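You operate a simulated robot arm through the tools that you are given. There is no shell and no other tool. Be economical: measure what you need, move in short steps, check, and stop when the job is done.

You run a simulated robot arm. Do the job below in one go: nothing can be reset, and whatever is moved stays where it is left.

Task
Brush the chips off the vice bed, then clamp the yellow blank in it.
Fine: put the brush back; keep hands off the chips. Set down upright: chip brush. What is to be rubbed or washed off counts as gone when no trace of it is left.
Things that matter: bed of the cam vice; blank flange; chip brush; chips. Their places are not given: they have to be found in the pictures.

The check looks at the end state, three seconds after you hand in, the way a careful person would. Anything else that was tipped, shoved, dropped, spilled or broken makes it a failure.

Robot
A 7-joint arm with a two-finger parallel gripper, fixed in place. Base frame: the origin is at the foot of the arm, x ahead of it, y to its left, z up; the work surface is at about z = 0.732. Readings come in m, rad, newtons and seconds.
With the tool pointing down near the work surface it reaches from about 0.18 to 0.68 m from the base axis. Its first joint turns from -1.152 to 1.152 rad. Payload 2.4 kg.
The TCP is the grasp point between the finger pads, 0.03 m short of the fingertips. In the tool frame z runs along the fingers and y along their closing line. The gripper opens to 0.094 m. The fingers are 0.028 m wide and 0.01 m thick; the gripper's body (0.05 by 0.096 m) begins 0.055 m behind the TCP.
Orientation is told as [roll, pitch, yaw] about the base's x, y, z axes, in that order, counted from this pose: with the fingers straight down and closing along the base's y, the tool's x points along the base's -x, its y along +y and its z along -z.

Tools
- The arm moves only by the tool arm_command. Its arguments are lists of equal length, an entry for each row: "linear": the shift along the tool's x, y, z in units of 400 mm (1.0 is 400 mm), a list of three; "dr": the turn, a rotation vector about the tool's x, y, z in units of 120 degrees (1.0 is 120 degrees), a list of three; "claw": the closure, from 0 (fully open) to 1 (shut). In form: {"linear": [[tx, ty, tz], ...], "dr": [[ax, ay, az], ...], "claw": [claw, ...]}. A call has 1 to 20 rows; each row is the pose to reach, as a shift and turn from the pose commanded when the call began, along the tool's axes at that moment. A call with a number of a shift or a turn outside -1 to 1 is refused whole. Rows are played at 5 a second. More than 0.05 m and 0.15 rad between two rows, or a gripper value outside its range, and nothing of the call is played. Where a pose cannot be reached the arm comes as near as it can. A force on the tool above 50 N (or 10 N above the force at the start of the call, whichever is more), or a blocked arm, ends the call early, and 0.2 s more pass. Each finger travels about 0.153 m/s and halts on what it meets, pressing with about 29 N; the grip force reading is that of the motor and also rises with nothing between the fingers. The clock runs only during rows and for 0.2 s after the last one: add rows that repeat a pose to give the fingers time. It gives the time, the measured TCP pose, the force on the tool (base axes), the opening and the grip force at its end, in the units of the frame above (readings bear some noise), with the torque about the TCP (base axes, N m) and any sound that the robot's microphone picked up.
- Cameras (640 x 400 px; columns grow to the right, rows downward): "scene" is fixed at [0.0257, 0.4626, 1.4477]; the picture's right is [-0.87, -0.49, 0.00], its down [-0.27, 0.47, -0.84] and it looks along [0.41, -0.73, -0.54] (base axes); focal length 342 px, centre (320, 200). "wrist" rides on the gripper at [0.076, 0.014, -0.103] in the tool frame; the picture's right is [-0.18, 0.98, 0.00], its down [-0.75, -0.14, -0.64] and it looks along [-0.63, -0.12, 0.77] (tool axes); focal length 243 px, centre (320, 200).
- capture(camera): a new picture of that camera. The clock stands still meanwhile.
- pixel_to_xyz(camera, pixels): for up to 12 pixels [column, row] of the newest picture of that camera ("zoom" is the newest enlarged one), the place [x, y, z] in the base frame of the surface seen there, good to about 0.002 m. The clock stands still meanwhile.
- close_up(camera, box): a new picture of the part [left, top, right, bottom] of that camera's present view, enlarged. The clock stands still meanwhile.
- sign_off(): hands the job in; it is judged then, once.

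Go step by step. Measure first, check grasps and placings, and put right what went wrong. The budget is 80 turns and 38 pictures, counting those below and the enlarged ones. Unless the task says otherwise, let go and move clear before handing in, and close with one line.

The tools are called after "Request:" by a JSON object that holds its "name" and its "arguments". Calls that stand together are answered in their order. arm_command: Moves the arm, as the interface text tells. Its arguments: {"type":"object","properties":{"linear":{"type":"array","items":{"type":"array","items":{"type":"number"}}},"dr":{"type":"array","items":{"type":"array","items":{"type":"number"}}},"claw":{"type":"array","items":{"type":"number"}}},"required":["linear","dr","claw"]} The other tools are called the same way: capture (camera) takes a picture; pixel_to_xyz (camera, pixels) gives the place of the surface under pixels of a picture; close_up (camera, box) takes an enlarged picture of a part of a camera's view; sign_off () hands the job in.

At the start:

```text
time: 0.0
eef_pos: [0.4502, 0.0593, 1.0888]
tcp_rot: [0.001, 0.0, 0.0]
wrist_force: [0.2, 0.5, -0.5]
torque: [0.05, -0.04, 0.01]
gripper_width: 0.094
gripper_force: 0.0
```

scene: 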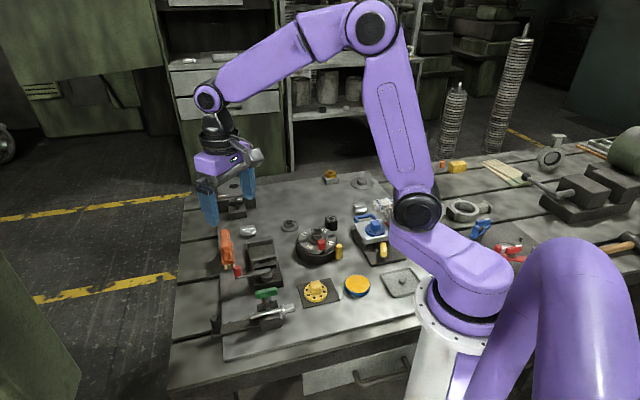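
wrist: 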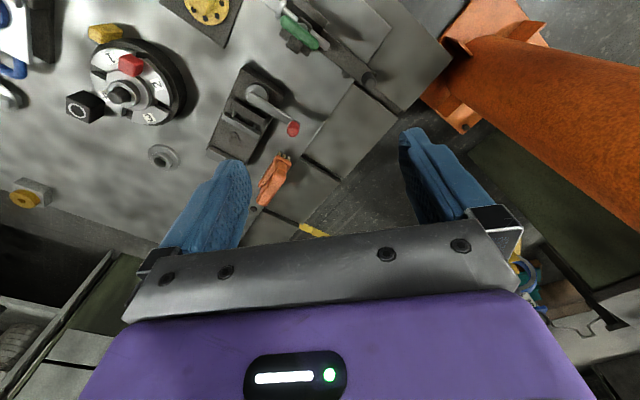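

The scene shows a vice with a red-knobbed lever near (262,265), an orange thing near (226,248) and yellow parts at (317,291). I'll enlarge these areas to identify them.

Request:
{"name": "close_up", "arguments": {"camera": "scene", "box": [200, 210, 300, 340]}}

Request:
{"name": "close_up", "arguments": {"camera": "scene", "box": [280, 160, 430, 310]}}

Request:
{"name": "close_up", "arguments": {"camera": "wrist", "box": [60, 0, 360, 240]}}

```text
3.08 times, centred on (250, 275) of scene
```

zoom: 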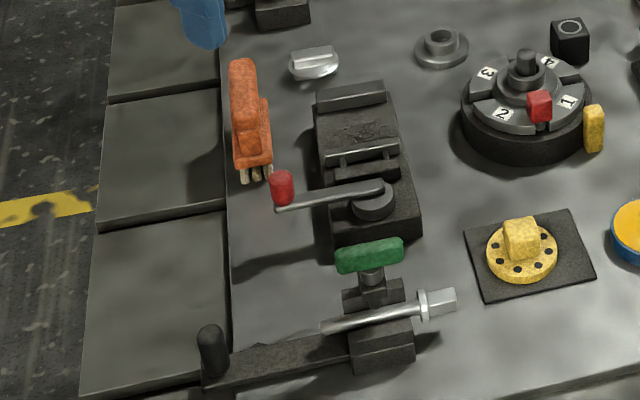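

```text
2.67 times, centred on (355, 235) of scene
```

zoom: 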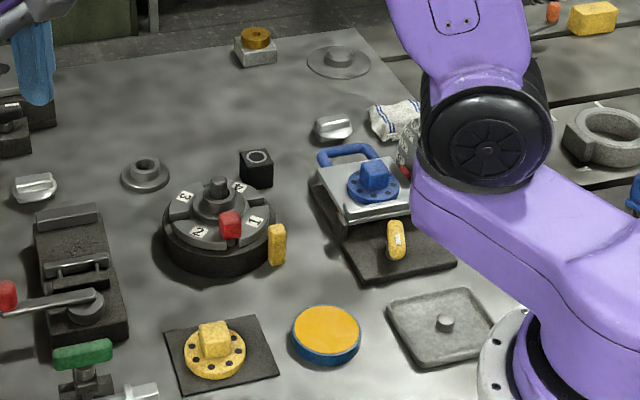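

```text
1.67 times, centred on (210, 120) of wrist
```

zoom: 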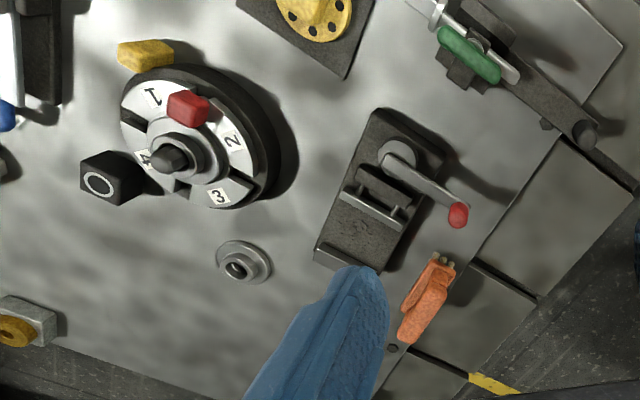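

The vice sits around zoom (380,190) with its bed near (355,228). The orange brush is at (425,300) with its bristles at (443,260), and the yellow flange is at (312,15) on a dark mat. I'll measure these points.

Request:
{"name": "pixel_to_xyz", "arguments": {"camera": "zoom", "pixels": [[376, 112], [445, 150], [318, 262], [345, 262], [352, 228], [365, 212], [385, 185], [458, 212], [398, 152], [436, 275], [410, 328], [445, 261]]}}

Request:
{"name": "pixel_to_xyz", "arguments": {"camera": "scene", "pixels": [[317, 284], [309, 293], [324, 293], [226, 233], [227, 252], [231, 263], [263, 240], [253, 254], [269, 251], [255, 244], [265, 293], [237, 270]]}}

```text
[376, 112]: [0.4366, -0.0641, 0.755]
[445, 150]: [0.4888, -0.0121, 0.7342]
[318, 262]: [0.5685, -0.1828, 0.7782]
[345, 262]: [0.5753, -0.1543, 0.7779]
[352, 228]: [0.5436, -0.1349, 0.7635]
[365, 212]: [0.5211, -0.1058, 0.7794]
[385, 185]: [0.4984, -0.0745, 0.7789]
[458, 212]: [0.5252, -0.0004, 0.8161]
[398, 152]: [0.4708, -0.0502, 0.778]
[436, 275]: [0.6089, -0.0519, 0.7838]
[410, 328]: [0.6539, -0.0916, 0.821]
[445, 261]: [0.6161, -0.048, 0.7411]
```

```text
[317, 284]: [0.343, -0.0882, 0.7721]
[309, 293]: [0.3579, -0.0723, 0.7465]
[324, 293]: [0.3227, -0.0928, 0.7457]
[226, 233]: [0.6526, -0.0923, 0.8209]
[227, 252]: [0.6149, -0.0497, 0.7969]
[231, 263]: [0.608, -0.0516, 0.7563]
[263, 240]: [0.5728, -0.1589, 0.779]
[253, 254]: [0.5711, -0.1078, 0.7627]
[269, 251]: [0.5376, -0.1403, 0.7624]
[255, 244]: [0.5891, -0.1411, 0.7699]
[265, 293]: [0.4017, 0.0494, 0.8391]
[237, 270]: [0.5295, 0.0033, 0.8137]
```

I want a closer view of the vice and brush, so I'll move above and behind the vice.

Request:
{"name": "arm_command", "arguments": {"linear": [[0.01, -0.08, 0.08], [0.02, -0.16, 0.16], [0.03, -0.24, 0.24], [0.04, -0.32, 0.32], [0.05, -0.4, 0.4], [0.05, -0.4, 0.4]], "dr": [[0, 0, 0], [0, 0, 0], [0, 0, 0], [0, 0, 0], [0, 0, 0], [0, 0, 0]], "claw": [0, 0, 0, 0, 0, 0]}}

Request:
{"name": "capture", "arguments": {"camera": "wrist"}}

```text
time: 1.4
eef_pos: [0.4324, -0.1031, 0.9297]
tcp_rot: [-0.001, 0.001, -0.001]
wrist_force: [-0.2, -0.3, 1.6]
torque: [0.01, 0.0, -0.04]
gripper_width: 0.0938
gripper_force: 0.1
```

```text
32 pictures are left
```

wrist: 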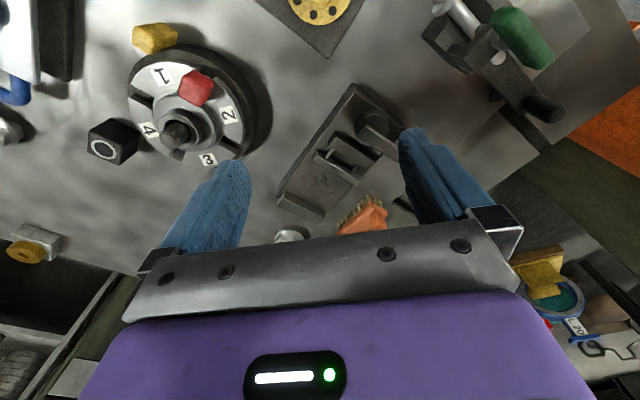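

Request:
{"name": "close_up", "arguments": {"camera": "wrist", "box": [260, 70, 420, 240]}}

Request:
{"name": "close_up", "arguments": {"camera": "scene", "box": [210, 220, 290, 300]}}

```text
2.35 times, centred on (340, 155) of wrist
```

zoom: 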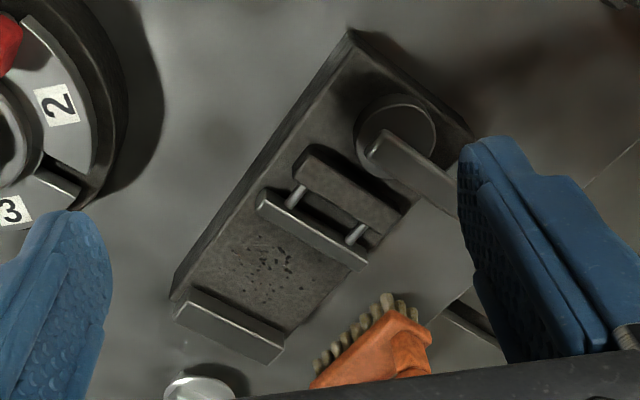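

```text
5.00 times, centred on (250, 260) of scene
```

zoom: 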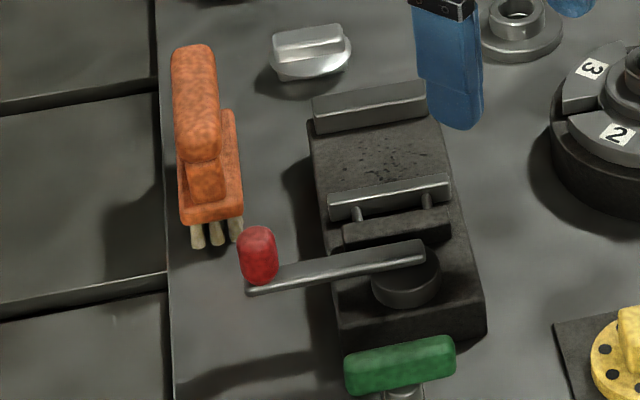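

The chips lie on the bed between the fixed jaw (top edge 315,95 to 425,85 in the zoom) and the moving jaw (328,193 to 450,180). I'll measure both the vice and brush in detail.

Request:
{"name": "pixel_to_xyz", "arguments": {"camera": "zoom", "pixels": [[318, 100], [423, 84], [318, 140], [430, 127], [332, 198], [446, 182], [345, 232], [448, 222], [260, 232], [405, 250], [370, 165], [375, 145]]}}

Request:
{"name": "pixel_to_xyz", "arguments": {"camera": "zoom", "pixels": [[180, 53], [207, 52], [187, 145], [213, 142], [198, 100], [200, 180], [183, 210], [239, 208], [233, 120], [197, 240], [238, 236], [228, 160]]}}

```text
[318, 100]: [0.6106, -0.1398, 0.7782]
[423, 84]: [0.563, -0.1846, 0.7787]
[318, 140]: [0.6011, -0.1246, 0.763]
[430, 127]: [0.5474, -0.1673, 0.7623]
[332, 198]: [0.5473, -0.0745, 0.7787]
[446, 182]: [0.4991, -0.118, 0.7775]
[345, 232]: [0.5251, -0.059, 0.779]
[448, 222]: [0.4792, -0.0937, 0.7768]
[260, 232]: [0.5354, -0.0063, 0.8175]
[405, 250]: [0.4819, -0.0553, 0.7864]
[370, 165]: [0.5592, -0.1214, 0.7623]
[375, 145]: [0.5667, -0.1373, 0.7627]
```

```text
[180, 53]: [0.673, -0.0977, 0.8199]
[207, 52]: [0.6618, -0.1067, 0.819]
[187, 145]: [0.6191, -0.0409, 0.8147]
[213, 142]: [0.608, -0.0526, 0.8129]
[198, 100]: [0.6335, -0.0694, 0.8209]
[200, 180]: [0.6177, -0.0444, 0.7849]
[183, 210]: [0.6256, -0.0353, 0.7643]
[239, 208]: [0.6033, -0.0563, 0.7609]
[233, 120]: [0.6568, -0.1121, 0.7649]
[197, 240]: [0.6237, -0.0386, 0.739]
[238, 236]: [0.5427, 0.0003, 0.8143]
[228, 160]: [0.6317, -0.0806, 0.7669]
```

The vice axis and the brush both run along about (0.69,-0.72), and the brush handle is centred near (0.640,-0.075) with its top at 0.82. I'll turn the tool to yaw -46° and look along that axis.

Request:
{"name": "arm_command", "arguments": {"linear": [[-0.01, 0.04, -0.03], [-0.02, 0.08, -0.05], [-0.03, 0.12, -0.08], [-0.04, 0.17, -0.1], [-0.045, 0.21, -0.13], [-0.05, 0.25, -0.15], [-0.05, 0.25, -0.15]], "dr": [[0, 0, 0.064], [0, 0, 0.128], [0, 0, 0.192], [0, 0, 0.256], [0, 0, 0.32], [0, 0, 0.383], [0, 0, 0.383]], "claw": [0, 0, 0, 0, 0, 0, 0]}}

Request:
{"name": "close_up", "arguments": {"camera": "wrist", "box": [200, 60, 440, 240]}}

```text
time: 3.0
eef_pos: [0.4506, -0.0024, 0.9908]
tcp_rot: [0.0, -0.001, -0.803]
wrist_force: [-0.3, -0.2, 0.6]
torque: [0.01, -0.02, 0.01]
gripper_width: 0.094
gripper_force: 0.1
```

```text
2.22 times, centred on (320, 150) of wrist
```

zoom: 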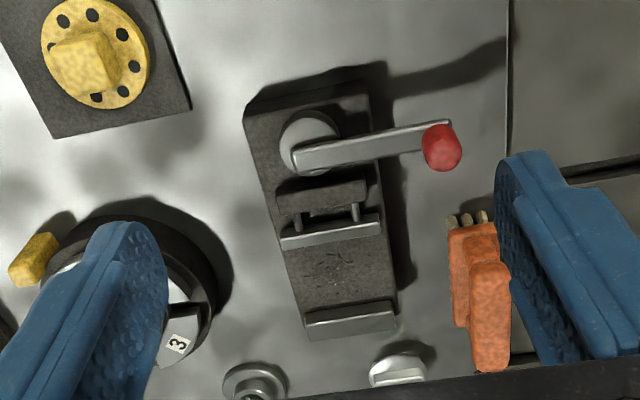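

This view shows the flange at (95,55), the knob at (441,148) and the jaws. I'll measure the jaw edges, bed and flange here.

Request:
{"name": "pixel_to_xyz", "arguments": {"camera": "zoom", "pixels": [[290, 256], [382, 238], [285, 242], [378, 222], [303, 309], [392, 294], [308, 328], [392, 310], [441, 140], [310, 140], [325, 190], [365, 182]]}}

Request:
{"name": "pixel_to_xyz", "arguments": {"camera": "zoom", "pixels": [[85, 55], [55, 45], [112, 45], [62, 82], [115, 82], [45, 35], [146, 75], [95, 4], [110, 106], [452, 235], [490, 270], [490, 360]]}}

```text
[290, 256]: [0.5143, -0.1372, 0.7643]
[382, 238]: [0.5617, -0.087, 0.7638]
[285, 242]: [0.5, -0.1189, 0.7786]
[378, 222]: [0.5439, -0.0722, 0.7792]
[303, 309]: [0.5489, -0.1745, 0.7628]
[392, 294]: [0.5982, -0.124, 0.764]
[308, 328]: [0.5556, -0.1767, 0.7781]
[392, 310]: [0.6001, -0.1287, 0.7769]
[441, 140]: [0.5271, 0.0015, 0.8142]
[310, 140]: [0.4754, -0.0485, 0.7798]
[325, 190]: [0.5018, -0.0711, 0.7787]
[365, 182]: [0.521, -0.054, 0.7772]
```

```text
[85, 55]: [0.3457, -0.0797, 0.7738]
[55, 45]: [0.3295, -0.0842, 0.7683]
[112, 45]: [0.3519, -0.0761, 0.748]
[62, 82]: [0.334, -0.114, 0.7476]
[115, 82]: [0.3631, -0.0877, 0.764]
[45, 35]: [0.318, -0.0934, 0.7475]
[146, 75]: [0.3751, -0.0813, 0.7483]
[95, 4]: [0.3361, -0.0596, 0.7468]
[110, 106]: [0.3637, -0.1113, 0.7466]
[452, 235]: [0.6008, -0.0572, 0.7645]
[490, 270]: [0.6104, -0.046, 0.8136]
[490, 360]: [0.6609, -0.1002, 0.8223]
```

The gap between the jaws is about 0.067 m and the flange is about 0.06 m across. The brush is about 0.08 m long, so it has to be turned across the vice for sweeping. I'll go above the brush handle with the fingers part closed.

Request:
{"name": "arm_command", "arguments": {"linear": [[-0.076, 0.036, 0.02], [-0.152, 0.072, 0.05], [-0.228, 0.108, 0.09], [-0.305, 0.144, 0.13], [-0.381, 0.18, 0.18], [-0.457, 0.2155, 0.227], [-0.457, 0.2155, 0.227]], "dr": [[0, 0, 0], [0, 0, 0], [0, 0, 0], [0, 0, 0], [0, 0, 0], [0, 0, 0], [0, 0, 0]], "claw": [0.1, 0.2, 0.3, 0.35, 0.35, 0.35, 0.35]}}

Request:
{"name": "close_up", "arguments": {"camera": "scene", "box": [180, 180, 280, 280]}}

```text
time: 4.6
eef_pos: [0.6377, -0.0717, 0.8991]
tcp_rot: [0.0, 0.0, -0.801]
wrist_force: [-1.2, 0.6, 0.2]
torque: [0.02, -0.01, 0.01]
gripper_width: 0.0612
gripper_force: 0.2
```

```text
4.00 times, centred on (230, 230) of scene
```

zoom: 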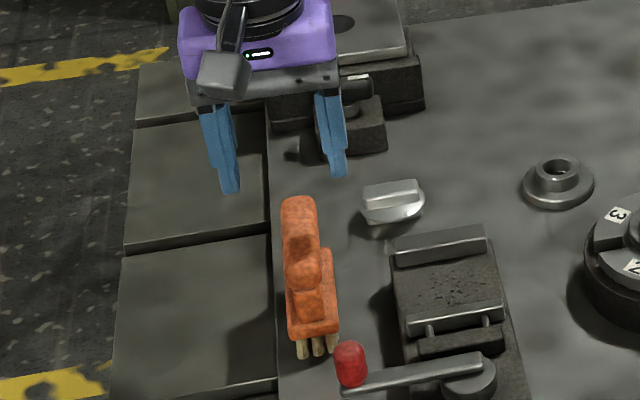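

The fingers are centred across the handle (zoom 300,245), so I'll go down and grip it.

Request:
{"name": "arm_command", "arguments": {"linear": [[0, 0, 0.08], [0, 0, 0.16], [0, 0, 0.21], [0, 0, 0.24], [0, 0, 0.24], [0, 0, 0.24], [0, 0, 0.24], [0, 0, 0.24]], "dr": [[0, 0, 0], [0, 0, 0], [0, 0, 0], [0, 0, 0], [0, 0, 0], [0, 0, 0], [0, 0, 0], [0, 0, 0]], "claw": [0.35, 0.35, 0.35, 0.35, 0.6, 0.9, 1, 1]}}

```text
time: 6.4
eef_pos: [0.6384, -0.0738, 0.803]
tcp_rot: [0.0, 0.0, -0.799]
wrist_force: [-0.3, -0.4, -0.3]
torque: [0.01, 0.01, -0.02]
gripper_width: 0.0301
gripper_force: 28.8
```

The grip stopped at 0.030 m with 28.8 N, so something is held. I'll lift it 8 cm and look.

Request:
{"name": "arm_command", "arguments": {"linear": [[0, 0, -0.02], [0, 0, -0.08], [0, 0, -0.15], [0, 0, -0.2], [0, 0, -0.2]], "dr": [[0, 0, 0], [0, 0, 0], [0, 0, 0], [0, 0, 0], [0, 0, 0]], "claw": [1, 1, 1, 1, 1]}}

Request:
{"name": "close_up", "arguments": {"camera": "scene", "box": [180, 170, 280, 270]}}

```text
time: 7.6
eef_pos: [0.6383, -0.0718, 0.8827]
tcp_rot: [0.001, 0.001, -0.8]
wrist_force: [-0.2, -0.1, -1.9]
torque: [0.03, 0.0, -0.04]
gripper_width: 0.0301
gripper_force: 28.4
```

```text
4.00 times, centred on (230, 220) of scene
```

zoom: 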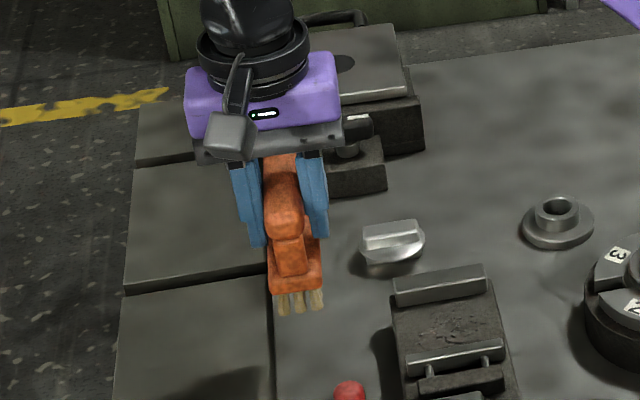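

The brush is held upright, with its bristle tips at zoom (298,310). I'll measure its extents relative to the TCP.

Request:
{"name": "pixel_to_xyz", "arguments": {"camera": "zoom", "pixels": [[284, 308], [300, 309], [317, 305], [272, 285], [320, 285], [295, 294], [278, 295], [270, 240], [300, 235]]}}

```text
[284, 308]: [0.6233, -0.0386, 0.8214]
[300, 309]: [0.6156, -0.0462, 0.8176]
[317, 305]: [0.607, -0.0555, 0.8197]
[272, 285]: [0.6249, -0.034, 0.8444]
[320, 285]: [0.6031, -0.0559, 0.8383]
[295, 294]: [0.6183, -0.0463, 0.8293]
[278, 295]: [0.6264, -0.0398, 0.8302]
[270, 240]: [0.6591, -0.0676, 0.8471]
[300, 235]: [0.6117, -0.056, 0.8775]
```

The bristle bottom is about 0.071 m below the TCP, so bed contact should come at TCP z ≈ 0.834. I'll rise a little, turn the brush 91° so its long side lies across the vice, and hover over the bed.

Request:
{"name": "arm_command", "arguments": {"linear": [[0, 0, -0.0425], [0.0056, -0.025, -0.0425], [0.011, -0.05, -0.0425], [0.017, -0.075, -0.0425], [0.0226, -0.1, -0.0425], [0.028, -0.125, -0.0425], [0.034, -0.15, -0.0425], [0.04, -0.175, -0.0425], [0.045, -0.2, -0.0425], [0.051, -0.225, -0.0425], [0.0565, -0.248, -0.0425], [0.0565, -0.248, -0.0425], [0.0565, -0.248, -0.0425]], "dr": [[0, 0, 0], [0, 0, -0.069], [0, 0, -0.138], [0, 0, -0.207], [0, 0, -0.276], [0, 0, -0.345], [0, 0, -0.414], [0, 0, -0.483], [0, 0, -0.552], [0, 0, -0.621], [0, 0, -0.69], [0, 0, -0.7617], [0, 0, -0.7617]], "claw": [1, 1, 1, 1, 1, 1, 1, 1, 1, 1, 1, 1, 1]}}

Request:
{"name": "close_up", "arguments": {"camera": "scene", "box": [210, 190, 310, 290]}}

Request:
{"name": "close_up", "arguments": {"camera": "wrist", "box": [160, 60, 480, 260]}}

```text
time: 10.4
eef_pos: [0.5515, -0.1263, 0.9001]
tcp_rot: [0.001, 0.0, 0.795]
wrist_force: [0.2, 0.9, 0.2]
torque: [0.04, -0.02, 0.01]
gripper_width: 0.0
gripper_force: 29.1
```

```text
4.00 times, centred on (260, 240) of scene
```

zoom: 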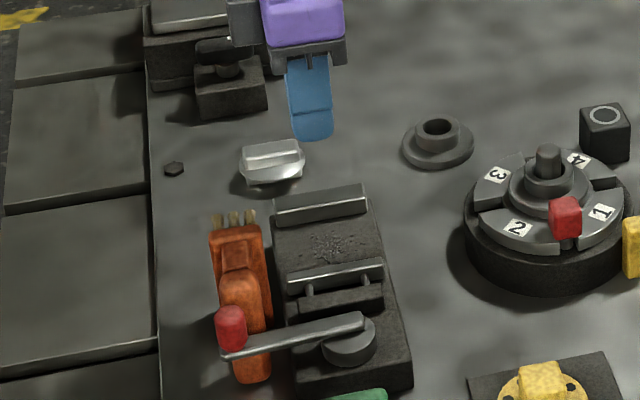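

```text
2.00 times, centred on (320, 160) of wrist
```

zoom: 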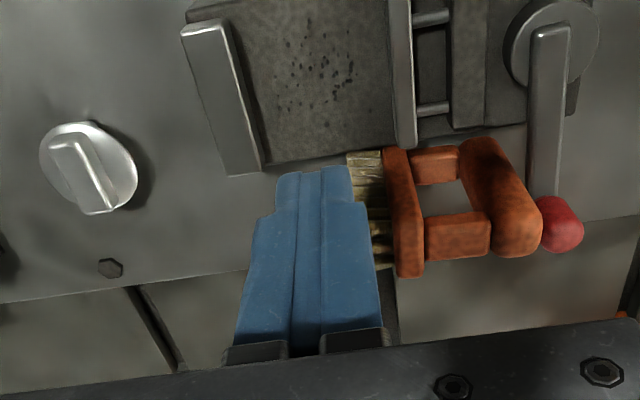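

The brush slipped out: the gripper reads 0.0, and the brush lies on its side beside the vice with its bristles towards +a (zoom 365,200) and its grip bar towards the knob (505,195). The lever and jaws look unmoved. I'll measure the brush's lying pose.

Request:
{"name": "pixel_to_xyz", "arguments": {"camera": "zoom", "pixels": [[396, 160], [410, 268], [365, 158], [378, 262], [432, 165], [458, 237], [448, 200], [480, 150], [520, 245], [495, 195], [560, 215], [470, 218]]}}

Request:
{"name": "capture", "arguments": {"camera": "wrist"}}

```text
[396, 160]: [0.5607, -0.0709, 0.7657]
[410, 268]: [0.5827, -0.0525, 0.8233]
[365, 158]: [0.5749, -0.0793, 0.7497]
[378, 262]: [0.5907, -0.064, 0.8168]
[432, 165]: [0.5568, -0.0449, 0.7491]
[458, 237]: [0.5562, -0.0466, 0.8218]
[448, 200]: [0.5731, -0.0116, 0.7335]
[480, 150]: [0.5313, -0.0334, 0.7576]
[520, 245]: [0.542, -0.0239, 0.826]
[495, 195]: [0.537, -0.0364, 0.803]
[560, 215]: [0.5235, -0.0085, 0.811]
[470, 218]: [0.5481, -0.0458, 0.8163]
```

```text
24 pictures are left
```

wrist: 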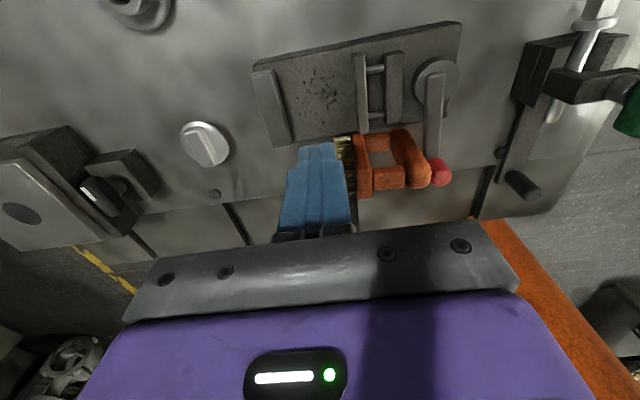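

The z values run up to 0.82, so the brush may be standing on its end rather than lying flat. I'll check from the scene camera.

Request:
{"name": "close_up", "arguments": {"camera": "scene", "box": [220, 235, 270, 295]}}

```text
6.67 times, centred on (245, 265) of scene
```

zoom: 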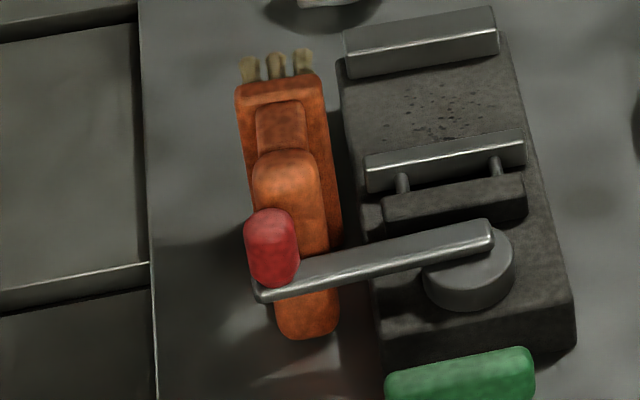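

Request:
{"name": "pixel_to_xyz", "arguments": {"camera": "zoom", "pixels": [[248, 72], [304, 65], [245, 88], [315, 82], [280, 120], [265, 160], [310, 160], [290, 190], [330, 215], [285, 325], [330, 320], [335, 190]]}}

```text
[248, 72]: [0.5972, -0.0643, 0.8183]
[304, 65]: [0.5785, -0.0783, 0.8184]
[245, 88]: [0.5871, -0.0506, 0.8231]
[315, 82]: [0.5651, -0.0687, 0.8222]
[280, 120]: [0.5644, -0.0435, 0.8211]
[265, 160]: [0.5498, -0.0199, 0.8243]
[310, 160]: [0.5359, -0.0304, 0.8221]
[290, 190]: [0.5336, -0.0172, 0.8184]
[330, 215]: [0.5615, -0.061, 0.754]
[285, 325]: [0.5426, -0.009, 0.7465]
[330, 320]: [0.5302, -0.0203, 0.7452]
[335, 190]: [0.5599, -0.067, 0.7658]
```

The brush is standing on its end (top at z 0.824), bristles towards +a, with the plate at (0.575,-0.059) and the bar at (0.543,-0.025). I'll lift it by the top of the plate, set it on end in free space, then regrip it horizontally by the bar and turn it upright. First I'll hover over the plate, turned back to yaw -48°.

Request:
{"name": "arm_command", "arguments": {"linear": [[-0.0134, 0.0063, -0.02], [-0.027, 0.0126, -0.02], [-0.04, 0.019, -0.02], [-0.054, 0.025, -0.02], [-0.067, 0.0315, -0.02], [-0.081, 0.038, -0.02], [-0.094, 0.044, -0.02], [-0.108, 0.05, -0.02], [-0.121, 0.0567, -0.02], [-0.134, 0.063, -0.02], [-0.148, 0.069, -0.02], [-0.1615, 0.0756, -0.02], [-0.1615, 0.0756, -0.02]], "dr": [[0, 0, 0.065], [0, 0, 0.13], [0, 0, 0.195], [0, 0, 0.26], [0, 0, 0.325], [0, 0, 0.39], [0, 0, 0.455], [0, 0, 0.52], [0, 0, 0.585], [0, 0, 0.65], [0, 0, 0.715], [0, 0, 0.779], [0, 0, 0.779]], "claw": [0.9, 0.8, 0.7, 0.6, 0.5, 0.4, 0.38, 0.38, 0.38, 0.38, 0.38, 0.38, 0.38]}}

Request:
{"name": "close_up", "arguments": {"camera": "scene", "box": [200, 210, 290, 290]}}

```text
time: 13.2
eef_pos: [0.5764, -0.0587, 0.9084]
tcp_rot: [0.0, 0.001, -0.839]
wrist_force: [-0.2, -0.7, 0.0]
torque: [0.01, 0.01, 0.01]
gripper_width: 0.0583
gripper_force: 0.1
```

```text
5.00 times, centred on (245, 250) of scene
```

zoom: 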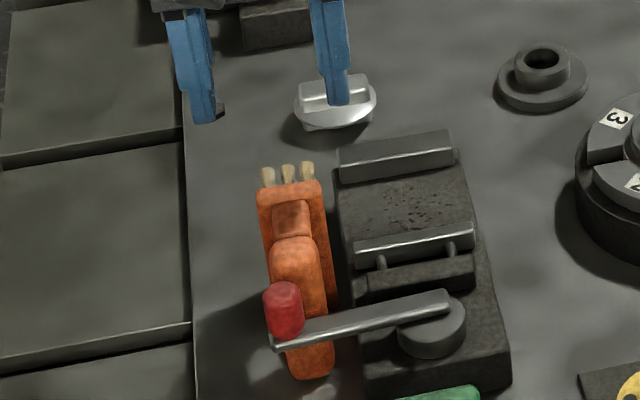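

The fingers are over the plate and the brush is still in place. I'll go down to z 0.815, keeping the tips above the jaw tops, and grip.

Request:
{"name": "arm_command", "arguments": {"linear": [[0, 0, 0.08], [0, 0, 0.15], [0, 0, 0.2], [0, 0, 0.233], [0, 0, 0.233], [0, 0, 0.233], [0, 0, 0.233], [0, 0, 0.233]], "dr": [[0, 0, 0], [0, 0, 0], [0, 0, 0], [0, 0, 0], [0, 0, 0], [0, 0, 0], [0, 0, 0], [0, 0, 0]], "claw": [0.38, 0.38, 0.38, 0.38, 0.5, 0.7, 1, 1]}}

Request:
{"name": "close_up", "arguments": {"camera": "scene", "box": [200, 210, 290, 290]}}

```text
time: 15.0
eef_pos: [0.5751, -0.057, 0.8163]
tcp_rot: [0.001, -0.001, -0.839]
wrist_force: [1.2, -0.7, -0.2]
torque: [-0.04, -0.03, 0.03]
gripper_width: 0.036
gripper_force: 28.6
```

```text
5.00 times, centred on (245, 250) of scene
```

zoom: 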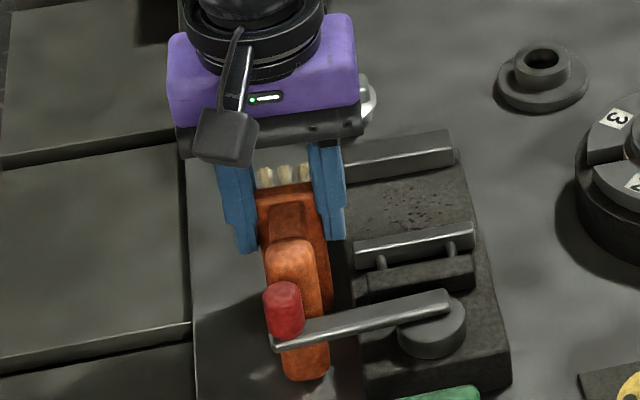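

The plate is held firmly at 0.036 m. Before lifting, I'll measure some free table spots to find room for the re-orientation.

Request:
{"name": "pixel_to_xyz", "arguments": {"camera": "scene", "pixels": [[300, 205], [330, 200], [275, 212], [205, 255], [200, 300], [228, 300], [230, 325], [298, 265], [360, 200], [222, 222], [290, 320], [300, 190]]}}

Request:
{"name": "capture", "arguments": {"camera": "scene"}}

```text
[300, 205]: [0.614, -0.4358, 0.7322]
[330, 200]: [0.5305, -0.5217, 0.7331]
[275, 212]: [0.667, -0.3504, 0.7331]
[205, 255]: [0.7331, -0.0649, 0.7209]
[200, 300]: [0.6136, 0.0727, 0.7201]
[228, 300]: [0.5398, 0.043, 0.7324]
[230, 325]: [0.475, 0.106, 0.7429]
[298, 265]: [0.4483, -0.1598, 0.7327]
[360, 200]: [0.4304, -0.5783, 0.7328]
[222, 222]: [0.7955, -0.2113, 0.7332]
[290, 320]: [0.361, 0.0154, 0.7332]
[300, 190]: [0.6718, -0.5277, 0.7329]
```

```text
20 pictures are left
```

scene: 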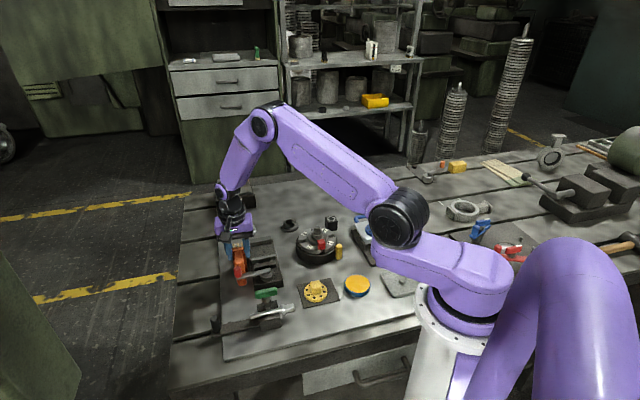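

The open side ledge at about (0.61,0.07, z 0.720) looks good for re-orienting. I'll check its edges, gaps and the black post at (214,324).

Request:
{"name": "pixel_to_xyz", "arguments": {"camera": "scene", "pixels": [[217, 300], [224, 300], [217, 285], [214, 319], [215, 329], [200, 275], [200, 283], [200, 325], [200, 335], [185, 300], [183, 330], [217, 275]]}}

Request:
{"name": "close_up", "arguments": {"camera": "scene", "box": [165, 240, 285, 350]}}

```text
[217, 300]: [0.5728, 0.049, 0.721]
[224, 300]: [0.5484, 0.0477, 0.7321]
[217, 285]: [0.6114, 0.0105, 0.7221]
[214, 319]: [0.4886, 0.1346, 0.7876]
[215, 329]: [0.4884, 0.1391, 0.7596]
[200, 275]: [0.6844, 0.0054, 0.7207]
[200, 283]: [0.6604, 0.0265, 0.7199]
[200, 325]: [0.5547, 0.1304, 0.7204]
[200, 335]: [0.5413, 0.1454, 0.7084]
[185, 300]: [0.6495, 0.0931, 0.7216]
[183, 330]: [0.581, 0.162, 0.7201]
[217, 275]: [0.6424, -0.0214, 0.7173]
```

```text
3.64 times, centred on (225, 295) of scene
```

zoom: 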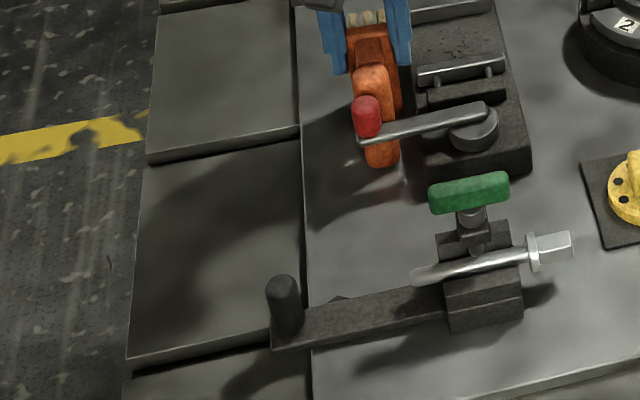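

The ledge slab (z 0.720) spans roughly a 0.29–0.45 and c 0.44–0.57, and the post top is 0.79 at c 0.438. I'll ease the brush off the lever, lift 12 cm and check it before travelling.

Request:
{"name": "arm_command", "arguments": {"linear": [[-0.01, 0, -0.005], [-0.02, 0, -0.02], [-0.02, 0, -0.07], [-0.02, 0, -0.13], [-0.02, 0, -0.19], [-0.02, 0, -0.25], [-0.02, 0, -0.3], [-0.02, 0, -0.3]], "dr": [[0, 0, 0], [0, 0, 0], [0, 0, 0], [0, 0, 0], [0, 0, 0], [0, 0, 0], [0, 0, 0], [0, 0, 0]], "claw": [1, 1, 1, 1, 1, 1, 1, 1]}}

Request:
{"name": "close_up", "arguments": {"camera": "scene", "box": [190, 180, 290, 280]}}

```text
time: 16.8
eef_pos: [0.5807, -0.0649, 0.9345]
tcp_rot: [0.001, 0.001, -0.837]
wrist_force: [-0.5, 0.6, -1.8]
torque: [-0.01, -0.02, 0.01]
gripper_width: 0.0357
gripper_force: 29.4
```

```text
4.00 times, centred on (240, 230) of scene
```

zoom: 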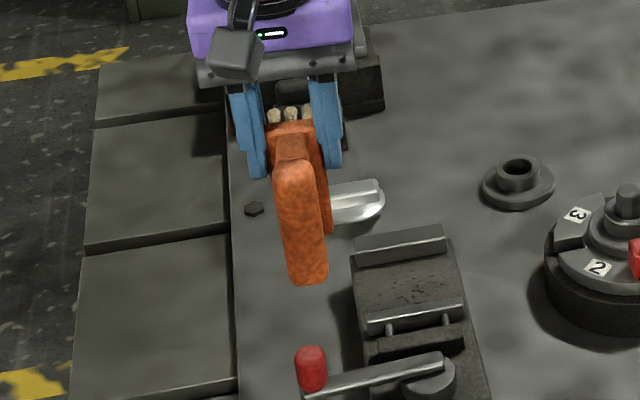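

The brush is held straight and the lever is free. I'll carry it over the ledge slab and lower it to near contact.

Request:
{"name": "arm_command", "arguments": {"linear": [[0.02, 0.03, 0], [0.05, 0.075, 0], [0.083, 0.125, 0], [0.117, 0.175, 0], [0.15, 0.225, 0], [0.183, 0.275, 0], [0.208, 0.312, 0], [0.208, 0.312, 0.06], [0.208, 0.312, 0.13], [0.208, 0.312, 0.2], [0.208, 0.312, 0.26], [0.208, 0.312, 0.3], [0.208, 0.312, 0.315], [0.208, 0.312, 0.322], [0.208, 0.312, 0.322]], "dr": [[0, 0, 0], [0, 0, 0], [0, 0, 0], [0, 0, 0], [0, 0, 0], [0, 0, 0], [0, 0, 0], [0, 0, 0], [0, 0, 0], [0, 0, 0], [0, 0, 0], [0, 0, 0], [0, 0, 0], [0, 0, 0], [0, 0, 0]], "claw": [1, 1, 1, 1, 1, 1, 1, 1, 1, 1, 1, 1, 1, 1, 1]}}

Request:
{"name": "close_up", "arguments": {"camera": "scene", "box": [150, 220, 270, 340]}}

```text
time: 20.0
eef_pos: [0.6195, 0.0801, 0.806]
tcp_rot: [0.0, 0.0, -0.839]
wrist_force: [0.1, 0.2, -2.1]
torque: [-0.03, -0.02, -0.04]
gripper_width: 0.0357
gripper_force: 28.9
```

```text
3.33 times, centred on (210, 280) of scene
```

zoom: 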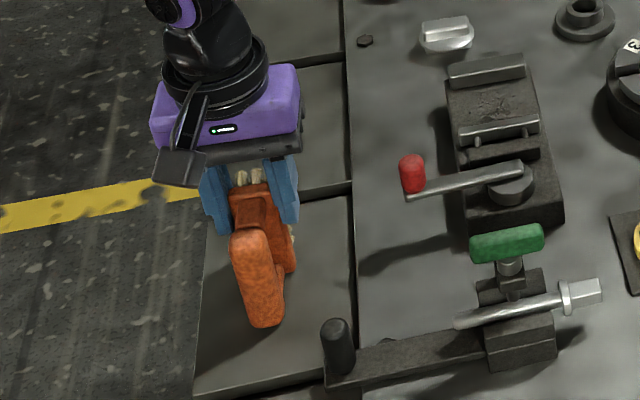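

The force still reads just the weight (-2.1 N), so the brush isn't touching yet. I'll lower it a few mm more.

Request:
{"name": "arm_command", "arguments": {"linear": [[0, 0, 0.003], [0, 0, 0.006], [0, 0, 0.006]], "dr": [[0, 0, 0], [0, 0, 0], [0, 0, 0]], "claw": [1, 1, 1]}}

```text
time: 20.8
eef_pos: [0.6186, 0.0807, 0.8044]
tcp_rot: [0.002, 0.0, -0.838]
wrist_force: [-1.2, -0.8, 4.8]
torque: [0.02, 0.23, 0.03]
gripper_width: 0.0361
gripper_force: 29.1
```

The force rose to +4.8 N, so it's in contact. I'll open gently and rise.

Request:
{"name": "arm_command", "arguments": {"linear": [[0, 0, 0], [0, 0, 0], [0, 0, 0], [0, 0, -0.05], [0, 0, -0.12], [0, 0, -0.2], [0, 0, -0.28], [0, 0, -0.28]], "dr": [[0, 0, 0], [0, 0, 0], [0, 0, 0], [0, 0, 0], [0, 0, 0], [0, 0, 0], [0, 0, 0], [0, 0, 0]], "claw": [0.55, 0.4, 0.3, 0.3, 0.3, 0.3, 0.3, 0.3]}}

Request:
{"name": "close_up", "arguments": {"camera": "scene", "box": [175, 250, 265, 340]}}

```text
time: 22.6
eef_pos: [0.6178, 0.0793, 0.9151]
tcp_rot: [0.0, 0.001, -0.837]
wrist_force: [0.8, -0.6, 0.6]
torque: [-0.01, 0.02, 0.01]
gripper_width: 0.0657
gripper_force: 0.2
```

```text
4.44 times, centred on (220, 295) of scene
```

zoom: 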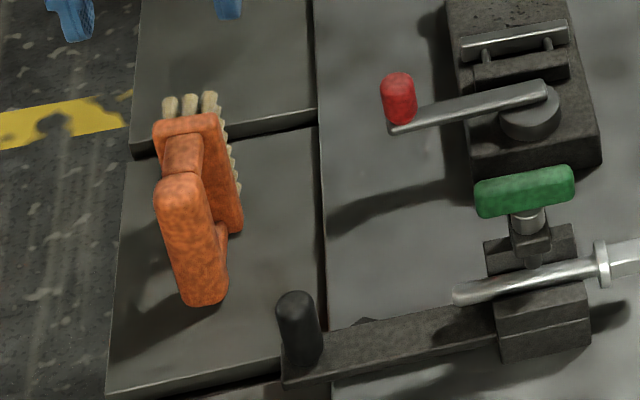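

The brush stands on end on the ledge, with the bar facing the camera at (190,240). I'll measure it for the horizontal grip.

Request:
{"name": "pixel_to_xyz", "arguments": {"camera": "zoom", "pixels": [[165, 182], [200, 178], [182, 185], [180, 240], [205, 235], [193, 240], [195, 290], [180, 155], [165, 128], [212, 122], [205, 98], [238, 220]]}}

```text
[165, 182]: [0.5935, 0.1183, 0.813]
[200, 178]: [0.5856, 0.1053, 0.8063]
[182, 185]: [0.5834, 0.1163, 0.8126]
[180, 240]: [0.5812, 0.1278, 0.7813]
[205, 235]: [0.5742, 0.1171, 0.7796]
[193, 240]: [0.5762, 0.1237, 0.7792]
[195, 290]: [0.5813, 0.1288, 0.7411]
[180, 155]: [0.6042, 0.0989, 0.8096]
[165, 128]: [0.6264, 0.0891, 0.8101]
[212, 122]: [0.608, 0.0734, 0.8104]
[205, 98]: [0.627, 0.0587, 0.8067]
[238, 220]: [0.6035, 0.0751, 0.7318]
```

The bar centre is about (0.586,0.114), with the brush pointing along (0.67,-0.74). For the camera to stay on top in a horizontal grip the wrist must flip 180°, so I'll back off and turn the first 90°.

Request:
{"name": "arm_command", "arguments": {"linear": [[0.02, 0, -0.02], [0.045, 0, -0.04], [0.07, 0, -0.06], [0.095, 0, -0.08], [0.12, 0, -0.1], [0.145, 0, -0.1], [0.17, 0, -0.1], [0.195, 0, -0.1], [0.22, 0, -0.1], [0.25, 0, -0.1], [0.25, 0, -0.1], [0.25, 0, -0.1]], "dr": [[0, 0, -0.068], [0, 0, -0.136], [0, 0, -0.204], [0, 0, -0.272], [0, 0, -0.34], [0, 0, -0.408], [0, 0, -0.476], [0, 0, -0.544], [0, 0, -0.612], [0, 0, -0.68], [0, 0, -0.75], [0, 0, -0.75]], "claw": [0.4, 0.4, 0.4, 0.4, 0.4, 0.4, 0.4, 0.4, 0.4, 0.4, 0.4, 0.4]}}

Request:
{"name": "arm_command", "arguments": {"linear": [[0, 0, 0], [0, 0, 0], [0, 0, 0], [0, 0, 0], [0, 0, 0], [0, 0, 0], [0, 0, 0], [0, 0, 0], [0, 0, 0], [0, 0, 0], [0, 0, 0], [0, 0, 0]], "dr": [[0, 0, -0.068], [0, 0, -0.136], [0, 0, -0.204], [0, 0, -0.272], [0, 0, -0.34], [0, 0, -0.408], [0, 0, -0.476], [0, 0, -0.544], [0, 0, -0.612], [0, 0, -0.68], [0, 0, -0.75], [0, 0, -0.75]], "claw": [0.4, 0.4, 0.4, 0.4, 0.4, 0.4, 0.4, 0.4, 0.4, 0.4, 0.4, 0.4]}}

```text
time: 25.2
eef_pos: [0.5519, 0.1554, 0.9572]
tcp_rot: [0.0, -0.002, 0.735]
wrist_force: [0.0, 0.3, -0.2]
torque: [-0.02, -0.02, -0.03]
gripper_width: 0.0563
gripper_force: 0.2
```

```text
time: 27.8
eef_pos: [0.5526, 0.1559, 0.9561]
tcp_rot: [0.0, 0.0, 2.305]
wrist_force: [0.2, 0.3, -0.1]
torque: [0.01, 0.01, 0.03]
gripper_width: 0.0563
gripper_force: 0.1
```

The flip worked (yaw 2.305). Next I'll tilt 60° outwards to a staging pose behind the bar.

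Request:
{"name": "arm_command", "arguments": {"linear": [[-0.01, 0.001, 0.02], [-0.02, 0.002, 0.05], [-0.03, 0.003, 0.09], [-0.04, 0.004, 0.13], [-0.05, 0.005, 0.18], [-0.06, 0.006, 0.23], [-0.07, 0.007, 0.28], [-0.082, 0.0086, 0.32], [-0.082, 0.0086, 0.32], [-0.082, 0.0086, 0.32]], "dr": [[0, 0.0625, 0], [0, 0.125, 0], [0, 0.1875, 0], [0, 0.25, 0], [0, 0.3125, 0], [0, 0.375, 0], [0, 0.4375, 0], [0, 0.5, 0], [0, 0.5, 0], [0, 0.5, 0]], "claw": [0.4, 0.4, 0.4, 0.4, 0.4, 0.4, 0.4, 0.4, 0.4, 0.4]}}

Request:
{"name": "close_up", "arguments": {"camera": "scene", "box": [160, 230, 280, 350]}}

```text
time: 30.0
eef_pos: [0.5273, 0.1782, 0.8263]
tcp_rot: [0.0, 1.049, 2.305]
wrist_force: [0.2, -0.1, -0.1]
torque: [0.01, 0.03, 0.0]
gripper_width: 0.0566
gripper_force: 0.1
```

```text
3.33 times, centred on (220, 290) of scene
```

zoom: 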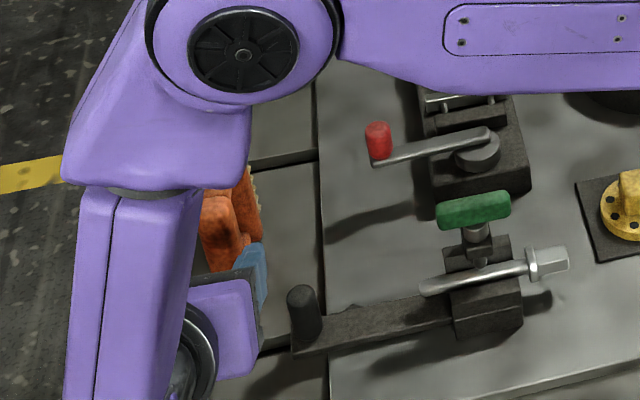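

The staging pose was reached, with the fingers facing the bar and clear of the post at (303,310). I'll advance 10 cm along the fingers and close.

Request:
{"name": "arm_command", "arguments": {"linear": [[0, 0, 0.05], [0, 0, 0.1], [0, 0, 0.15], [0, 0, 0.2], [0, 0, 0.23], [0, 0, 0.25], [0, 0, 0.25], [0, 0, 0.25], [0, 0, 0.25], [0, 0, 0.25], [0, 0, 0.25]], "dr": [[0, 0, 0], [0, 0, 0], [0, 0, 0], [0, 0, 0], [0, 0, 0], [0, 0, 0], [0, 0, 0], [0, 0, 0], [0, 0, 0], [0, 0, 0], [0, 0, 0]], "claw": [0.4, 0.4, 0.4, 0.4, 0.4, 0.4, 0.5, 0.6, 0.8, 1, 1]}}

```text
time: 32.4
eef_pos: [0.5856, 0.1127, 0.7774]
tcp_rot: [0.0, 1.047, 2.304]
wrist_force: [0.4, 0.2, -0.9]
torque: [0.02, 0.01, -0.01]
gripper_width: 0.0301
gripper_force: 28.8
```

The bar is gripped (0.030 m, 28.8 N). I'll lift it slowly straight up 10 cm and check.

Request:
{"name": "arm_command", "arguments": {"linear": [[0.02, 0, -0.0116], [0.055, 0, -0.032], [0.09, 0, -0.052], [0.13, 0, -0.075], [0.17, 0, -0.098], [0.2165, 0, -0.125], [0.2165, 0, -0.125]], "dr": [[0, 0, 0], [0, 0, 0], [0, 0, 0], [0, 0, 0], [0, 0, 0], [0, 0, 0], [0, 0, 0]], "claw": [1, 1, 1, 1, 1, 1, 1]}}

Request:
{"name": "close_up", "arguments": {"camera": "wrist", "box": [160, 60, 480, 260]}}

```text
time: 34.0
eef_pos: [0.5844, 0.1111, 0.8778]
tcp_rot: [0.001, 1.047, 2.304]
wrist_force: [1.4, -0.2, -0.8]
torque: [0.06, 0.03, 0.02]
gripper_width: 0.0302
gripper_force: 29.0
```

```text
2.00 times, centred on (320, 160) of wrist
```

zoom: 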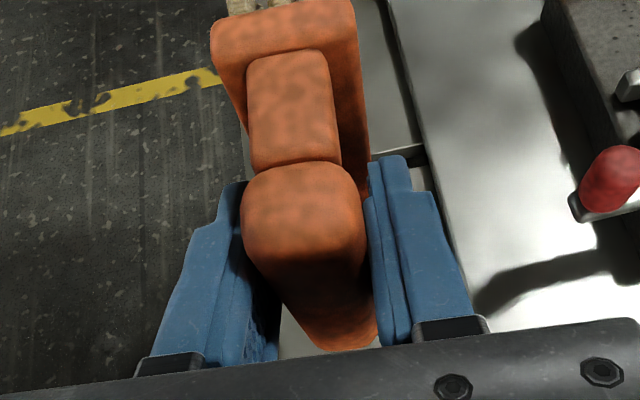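

It's held well, with the bar between the pads and bristles forward. I'll now rotate 90° back about the closing axis so the bristles point down.

Request:
{"name": "arm_command", "arguments": {"linear": [[0, 0, 0], [0, 0, 0], [0, 0, 0], [0, 0, 0], [0, 0, 0], [0, 0, 0], [0, 0, 0], [0, 0, 0], [0, 0, 0], [0, 0, 0], [0, 0, 0], [0, 0, 0], [0, 0, 0], [0, 0, 0]], "dr": [[0, -0.03, 0], [0, -0.09, 0], [0, -0.15, 0], [0, -0.21, 0], [0, -0.27, 0], [0, -0.33, 0], [0, -0.39, 0], [0, -0.45, 0], [0, -0.51, 0], [0, -0.57, 0], [0, -0.63, 0], [0, -0.69, 0], [0, -0.75, 0], [0, -0.75, 0]], "claw": [1, 1, 1, 1, 1, 1, 1, 1, 1, 1, 1, 1, 1, 1]}}

Request:
{"name": "close_up", "arguments": {"camera": "scene", "box": [150, 200, 290, 340]}}

```text
time: 37.0
eef_pos: [0.5851, 0.1131, 0.8774]
tcp_rot: [0.0, -0.525, 2.303]
wrist_force: [-0.5, -0.2, -2.5]
torque: [0.03, -0.01, -0.01]
gripper_width: 0.03
gripper_force: 28.8
```

```text
2.86 times, centred on (220, 270) of scene
```

zoom: 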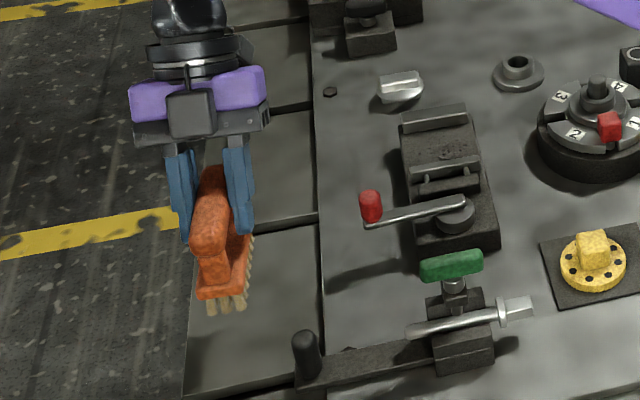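

The brush is upright now, with the bristles straight down and the tool tilted back 30°. I'll lower it towards the ledge slab, shifted 2 cm forward off the slab gap.

Request:
{"name": "arm_command", "arguments": {"linear": [[0.0433, 0, -0.025], [0.0613, 0, 0.0062], [0.0863, 0, 0.0495], [0.1113, 0, 0.0928], [0.1313, 0, 0.1275], [0.137, 0, 0.1375], [0.137, 0, 0.1375]], "dr": [[0, 0, 0], [0, 0, 0], [0, 0, 0], [0, 0, 0], [0, 0, 0], [0, 0, 0], [0, 0, 0]], "claw": [1, 1, 1, 1, 1, 1, 1]}}

Request:
{"name": "close_up", "arguments": {"camera": "scene", "box": [170, 230, 270, 330]}}

```text
time: 38.6
eef_pos: [0.5974, 0.0975, 0.8023]
tcp_rot: [0.001, -0.522, 2.303]
wrist_force: [-0.8, 0.3, -1.1]
torque: [-0.03, -0.04, 0.0]
gripper_width: 0.0299
gripper_force: 28.9
```

```text
4.00 times, centred on (220, 280) of scene
```

zoom: 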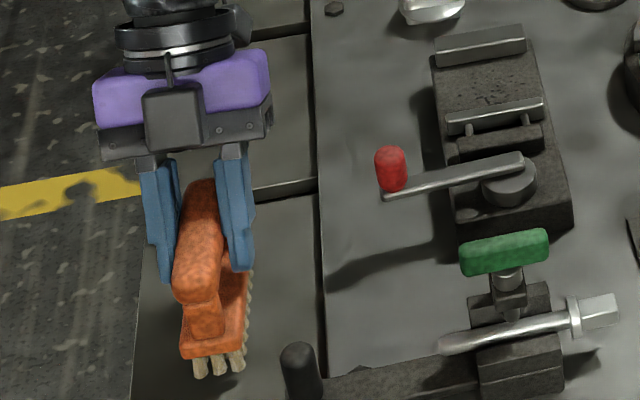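

Request:
{"name": "pixel_to_xyz", "arguments": {"camera": "zoom", "pixels": [[200, 374], [220, 374], [240, 366], [190, 348], [240, 345], [249, 270], [220, 392], [185, 270], [190, 190], [160, 395]]}}

```text
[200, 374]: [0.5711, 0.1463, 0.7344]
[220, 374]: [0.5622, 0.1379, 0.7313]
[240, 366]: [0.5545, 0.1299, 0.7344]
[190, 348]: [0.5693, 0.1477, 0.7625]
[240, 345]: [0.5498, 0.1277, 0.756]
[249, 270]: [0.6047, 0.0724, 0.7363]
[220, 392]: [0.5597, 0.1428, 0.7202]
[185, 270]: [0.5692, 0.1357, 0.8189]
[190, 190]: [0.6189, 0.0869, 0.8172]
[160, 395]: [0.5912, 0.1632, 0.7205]
```

The tuft tips are about 1 cm above the slab (0.731 vs 0.7205). I'll lower slowly to contact.

Request:
{"name": "arm_command", "arguments": {"linear": [[0.005, 0, 0.0087], [0.009, 0, 0.0156], [0.0115, 0, 0.02], [0.0115, 0, 0.02]], "dr": [[0, 0, 0], [0, 0, 0], [0, 0, 0], [0, 0, 0]], "claw": [1, 1, 1, 1]}}

```text
time: 39.6
eef_pos: [0.5982, 0.0973, 0.7942]
tcp_rot: [-0.001, -0.523, 2.304]
wrist_force: [-4.0, -1.1, 12.1]
torque: [-0.34, -0.04, -0.09]
gripper_width: 0.0302
gripper_force: 29.3
```

It's in contact (12 N on the bristles). I'll open and retreat along the fingers.

Request:
{"name": "arm_command", "arguments": {"linear": [[-0.0012, 0, -0.002], [-0.0012, 0, -0.002], [-0.0012, 0, -0.002], [-0.0012, 0, -0.06], [-0.0012, 0, -0.13], [-0.0012, 0, -0.2], [-0.0012, 0, -0.25], [-0.0012, 0, -0.25]], "dr": [[0, 0, 0], [0, 0, 0], [0, 0, 0], [0, 0, 0], [0, 0, 0], [0, 0, 0], [0, 0, 0], [0, 0, 0]], "claw": [0.6, 0.45, 0.35, 0.35, 0.35, 0.35, 0.35, 0.35]}}

Request:
{"name": "close_up", "arguments": {"camera": "scene", "box": [170, 240, 270, 340]}}

```text
time: 41.4
eef_pos: [0.6255, 0.0601, 0.8821]
tcp_rot: [0.0, -0.523, 2.304]
wrist_force: [0.5, -0.4, -0.2]
torque: [0.0, 0.0, 0.0]
gripper_width: 0.061
gripper_force: 0.1
out of reach, approached as far as the arm can: row 7, 8
```

```text
4.00 times, centred on (220, 290) of scene
```

zoom: 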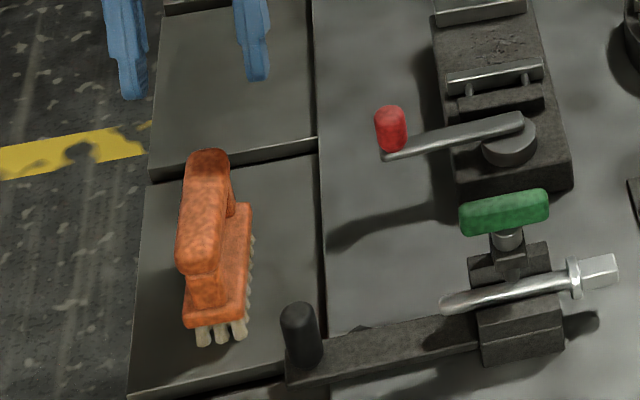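

The brush stands upright on the slab. I'll measure it for a proper vertical regrip.

Request:
{"name": "pixel_to_xyz", "arguments": {"camera": "zoom", "pixels": [[185, 265], [217, 262], [193, 165], [226, 163], [205, 200], [203, 342], [222, 340], [243, 333], [190, 315], [242, 312], [248, 210], [200, 262]]}}

```text
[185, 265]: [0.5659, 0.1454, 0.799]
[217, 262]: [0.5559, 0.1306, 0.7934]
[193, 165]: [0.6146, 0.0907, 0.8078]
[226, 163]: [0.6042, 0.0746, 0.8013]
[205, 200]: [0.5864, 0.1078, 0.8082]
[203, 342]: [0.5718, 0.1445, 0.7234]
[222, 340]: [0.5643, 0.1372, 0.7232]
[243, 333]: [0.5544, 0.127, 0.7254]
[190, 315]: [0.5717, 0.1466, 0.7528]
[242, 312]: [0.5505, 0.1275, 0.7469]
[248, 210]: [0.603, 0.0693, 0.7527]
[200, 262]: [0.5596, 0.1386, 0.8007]
```

The bar centre is about (0.586,0.110), yaw 132°. I'll straighten the tool to vertical above it.

Request:
{"name": "arm_command", "arguments": {"linear": [[-0.04, -0.002, 0.01], [-0.08, -0.005, 0.02], [-0.12, -0.008, 0.03], [-0.16, -0.01, 0.04], [-0.16, -0.01, 0.04], [-0.16, -0.01, 0.04]], "dr": [[0, 0.0625, 0], [0, 0.125, 0], [0, 0.1875, 0], [0, 0.25, 0], [0, 0.25, 0], [0, 0.25, 0]], "claw": [0.35, 0.35, 0.35, 0.35, 0.35, 0.35]}}

```text
time: 42.8
eef_pos: [0.5866, 0.1119, 0.8995]
tcp_rot: [-0.001, 0.001, 2.303]
wrist_force: [0.0, -0.5, 0.5]
torque: [0.01, 0.0, 0.02]
gripper_width: 0.0612
gripper_force: 0.1
```

The tool is aligned over the bar, so I'll descend and grip.

Request:
{"name": "arm_command", "arguments": {"linear": [[0, 0.003, 0.08], [0, 0.003, 0.16], [0, 0.003, 0.22], [0, 0.003, 0.25], [0, 0.003, 0.267], [0, 0.003, 0.267], [0, 0.003, 0.267], [0, 0.003, 0.267], [0, 0.003, 0.267], [0, 0.003, 0.267]], "dr": [[0, 0, 0], [0, 0, 0], [0, 0, 0], [0, 0, 0], [0, 0, 0], [0, 0, 0], [0, 0, 0], [0, 0, 0], [0, 0, 0], [0, 0, 0]], "claw": [0.35, 0.35, 0.35, 0.35, 0.35, 0.45, 0.6, 0.8, 1, 1]}}

```text
time: 45.0
eef_pos: [0.5863, 0.1099, 0.792]
tcp_rot: [0.001, -0.001, 2.304]
wrist_force: [1.2, -0.2, 0.1]
torque: [0.01, -0.03, 0.03]
gripper_width: 0.0298
gripper_force: 28.8
```

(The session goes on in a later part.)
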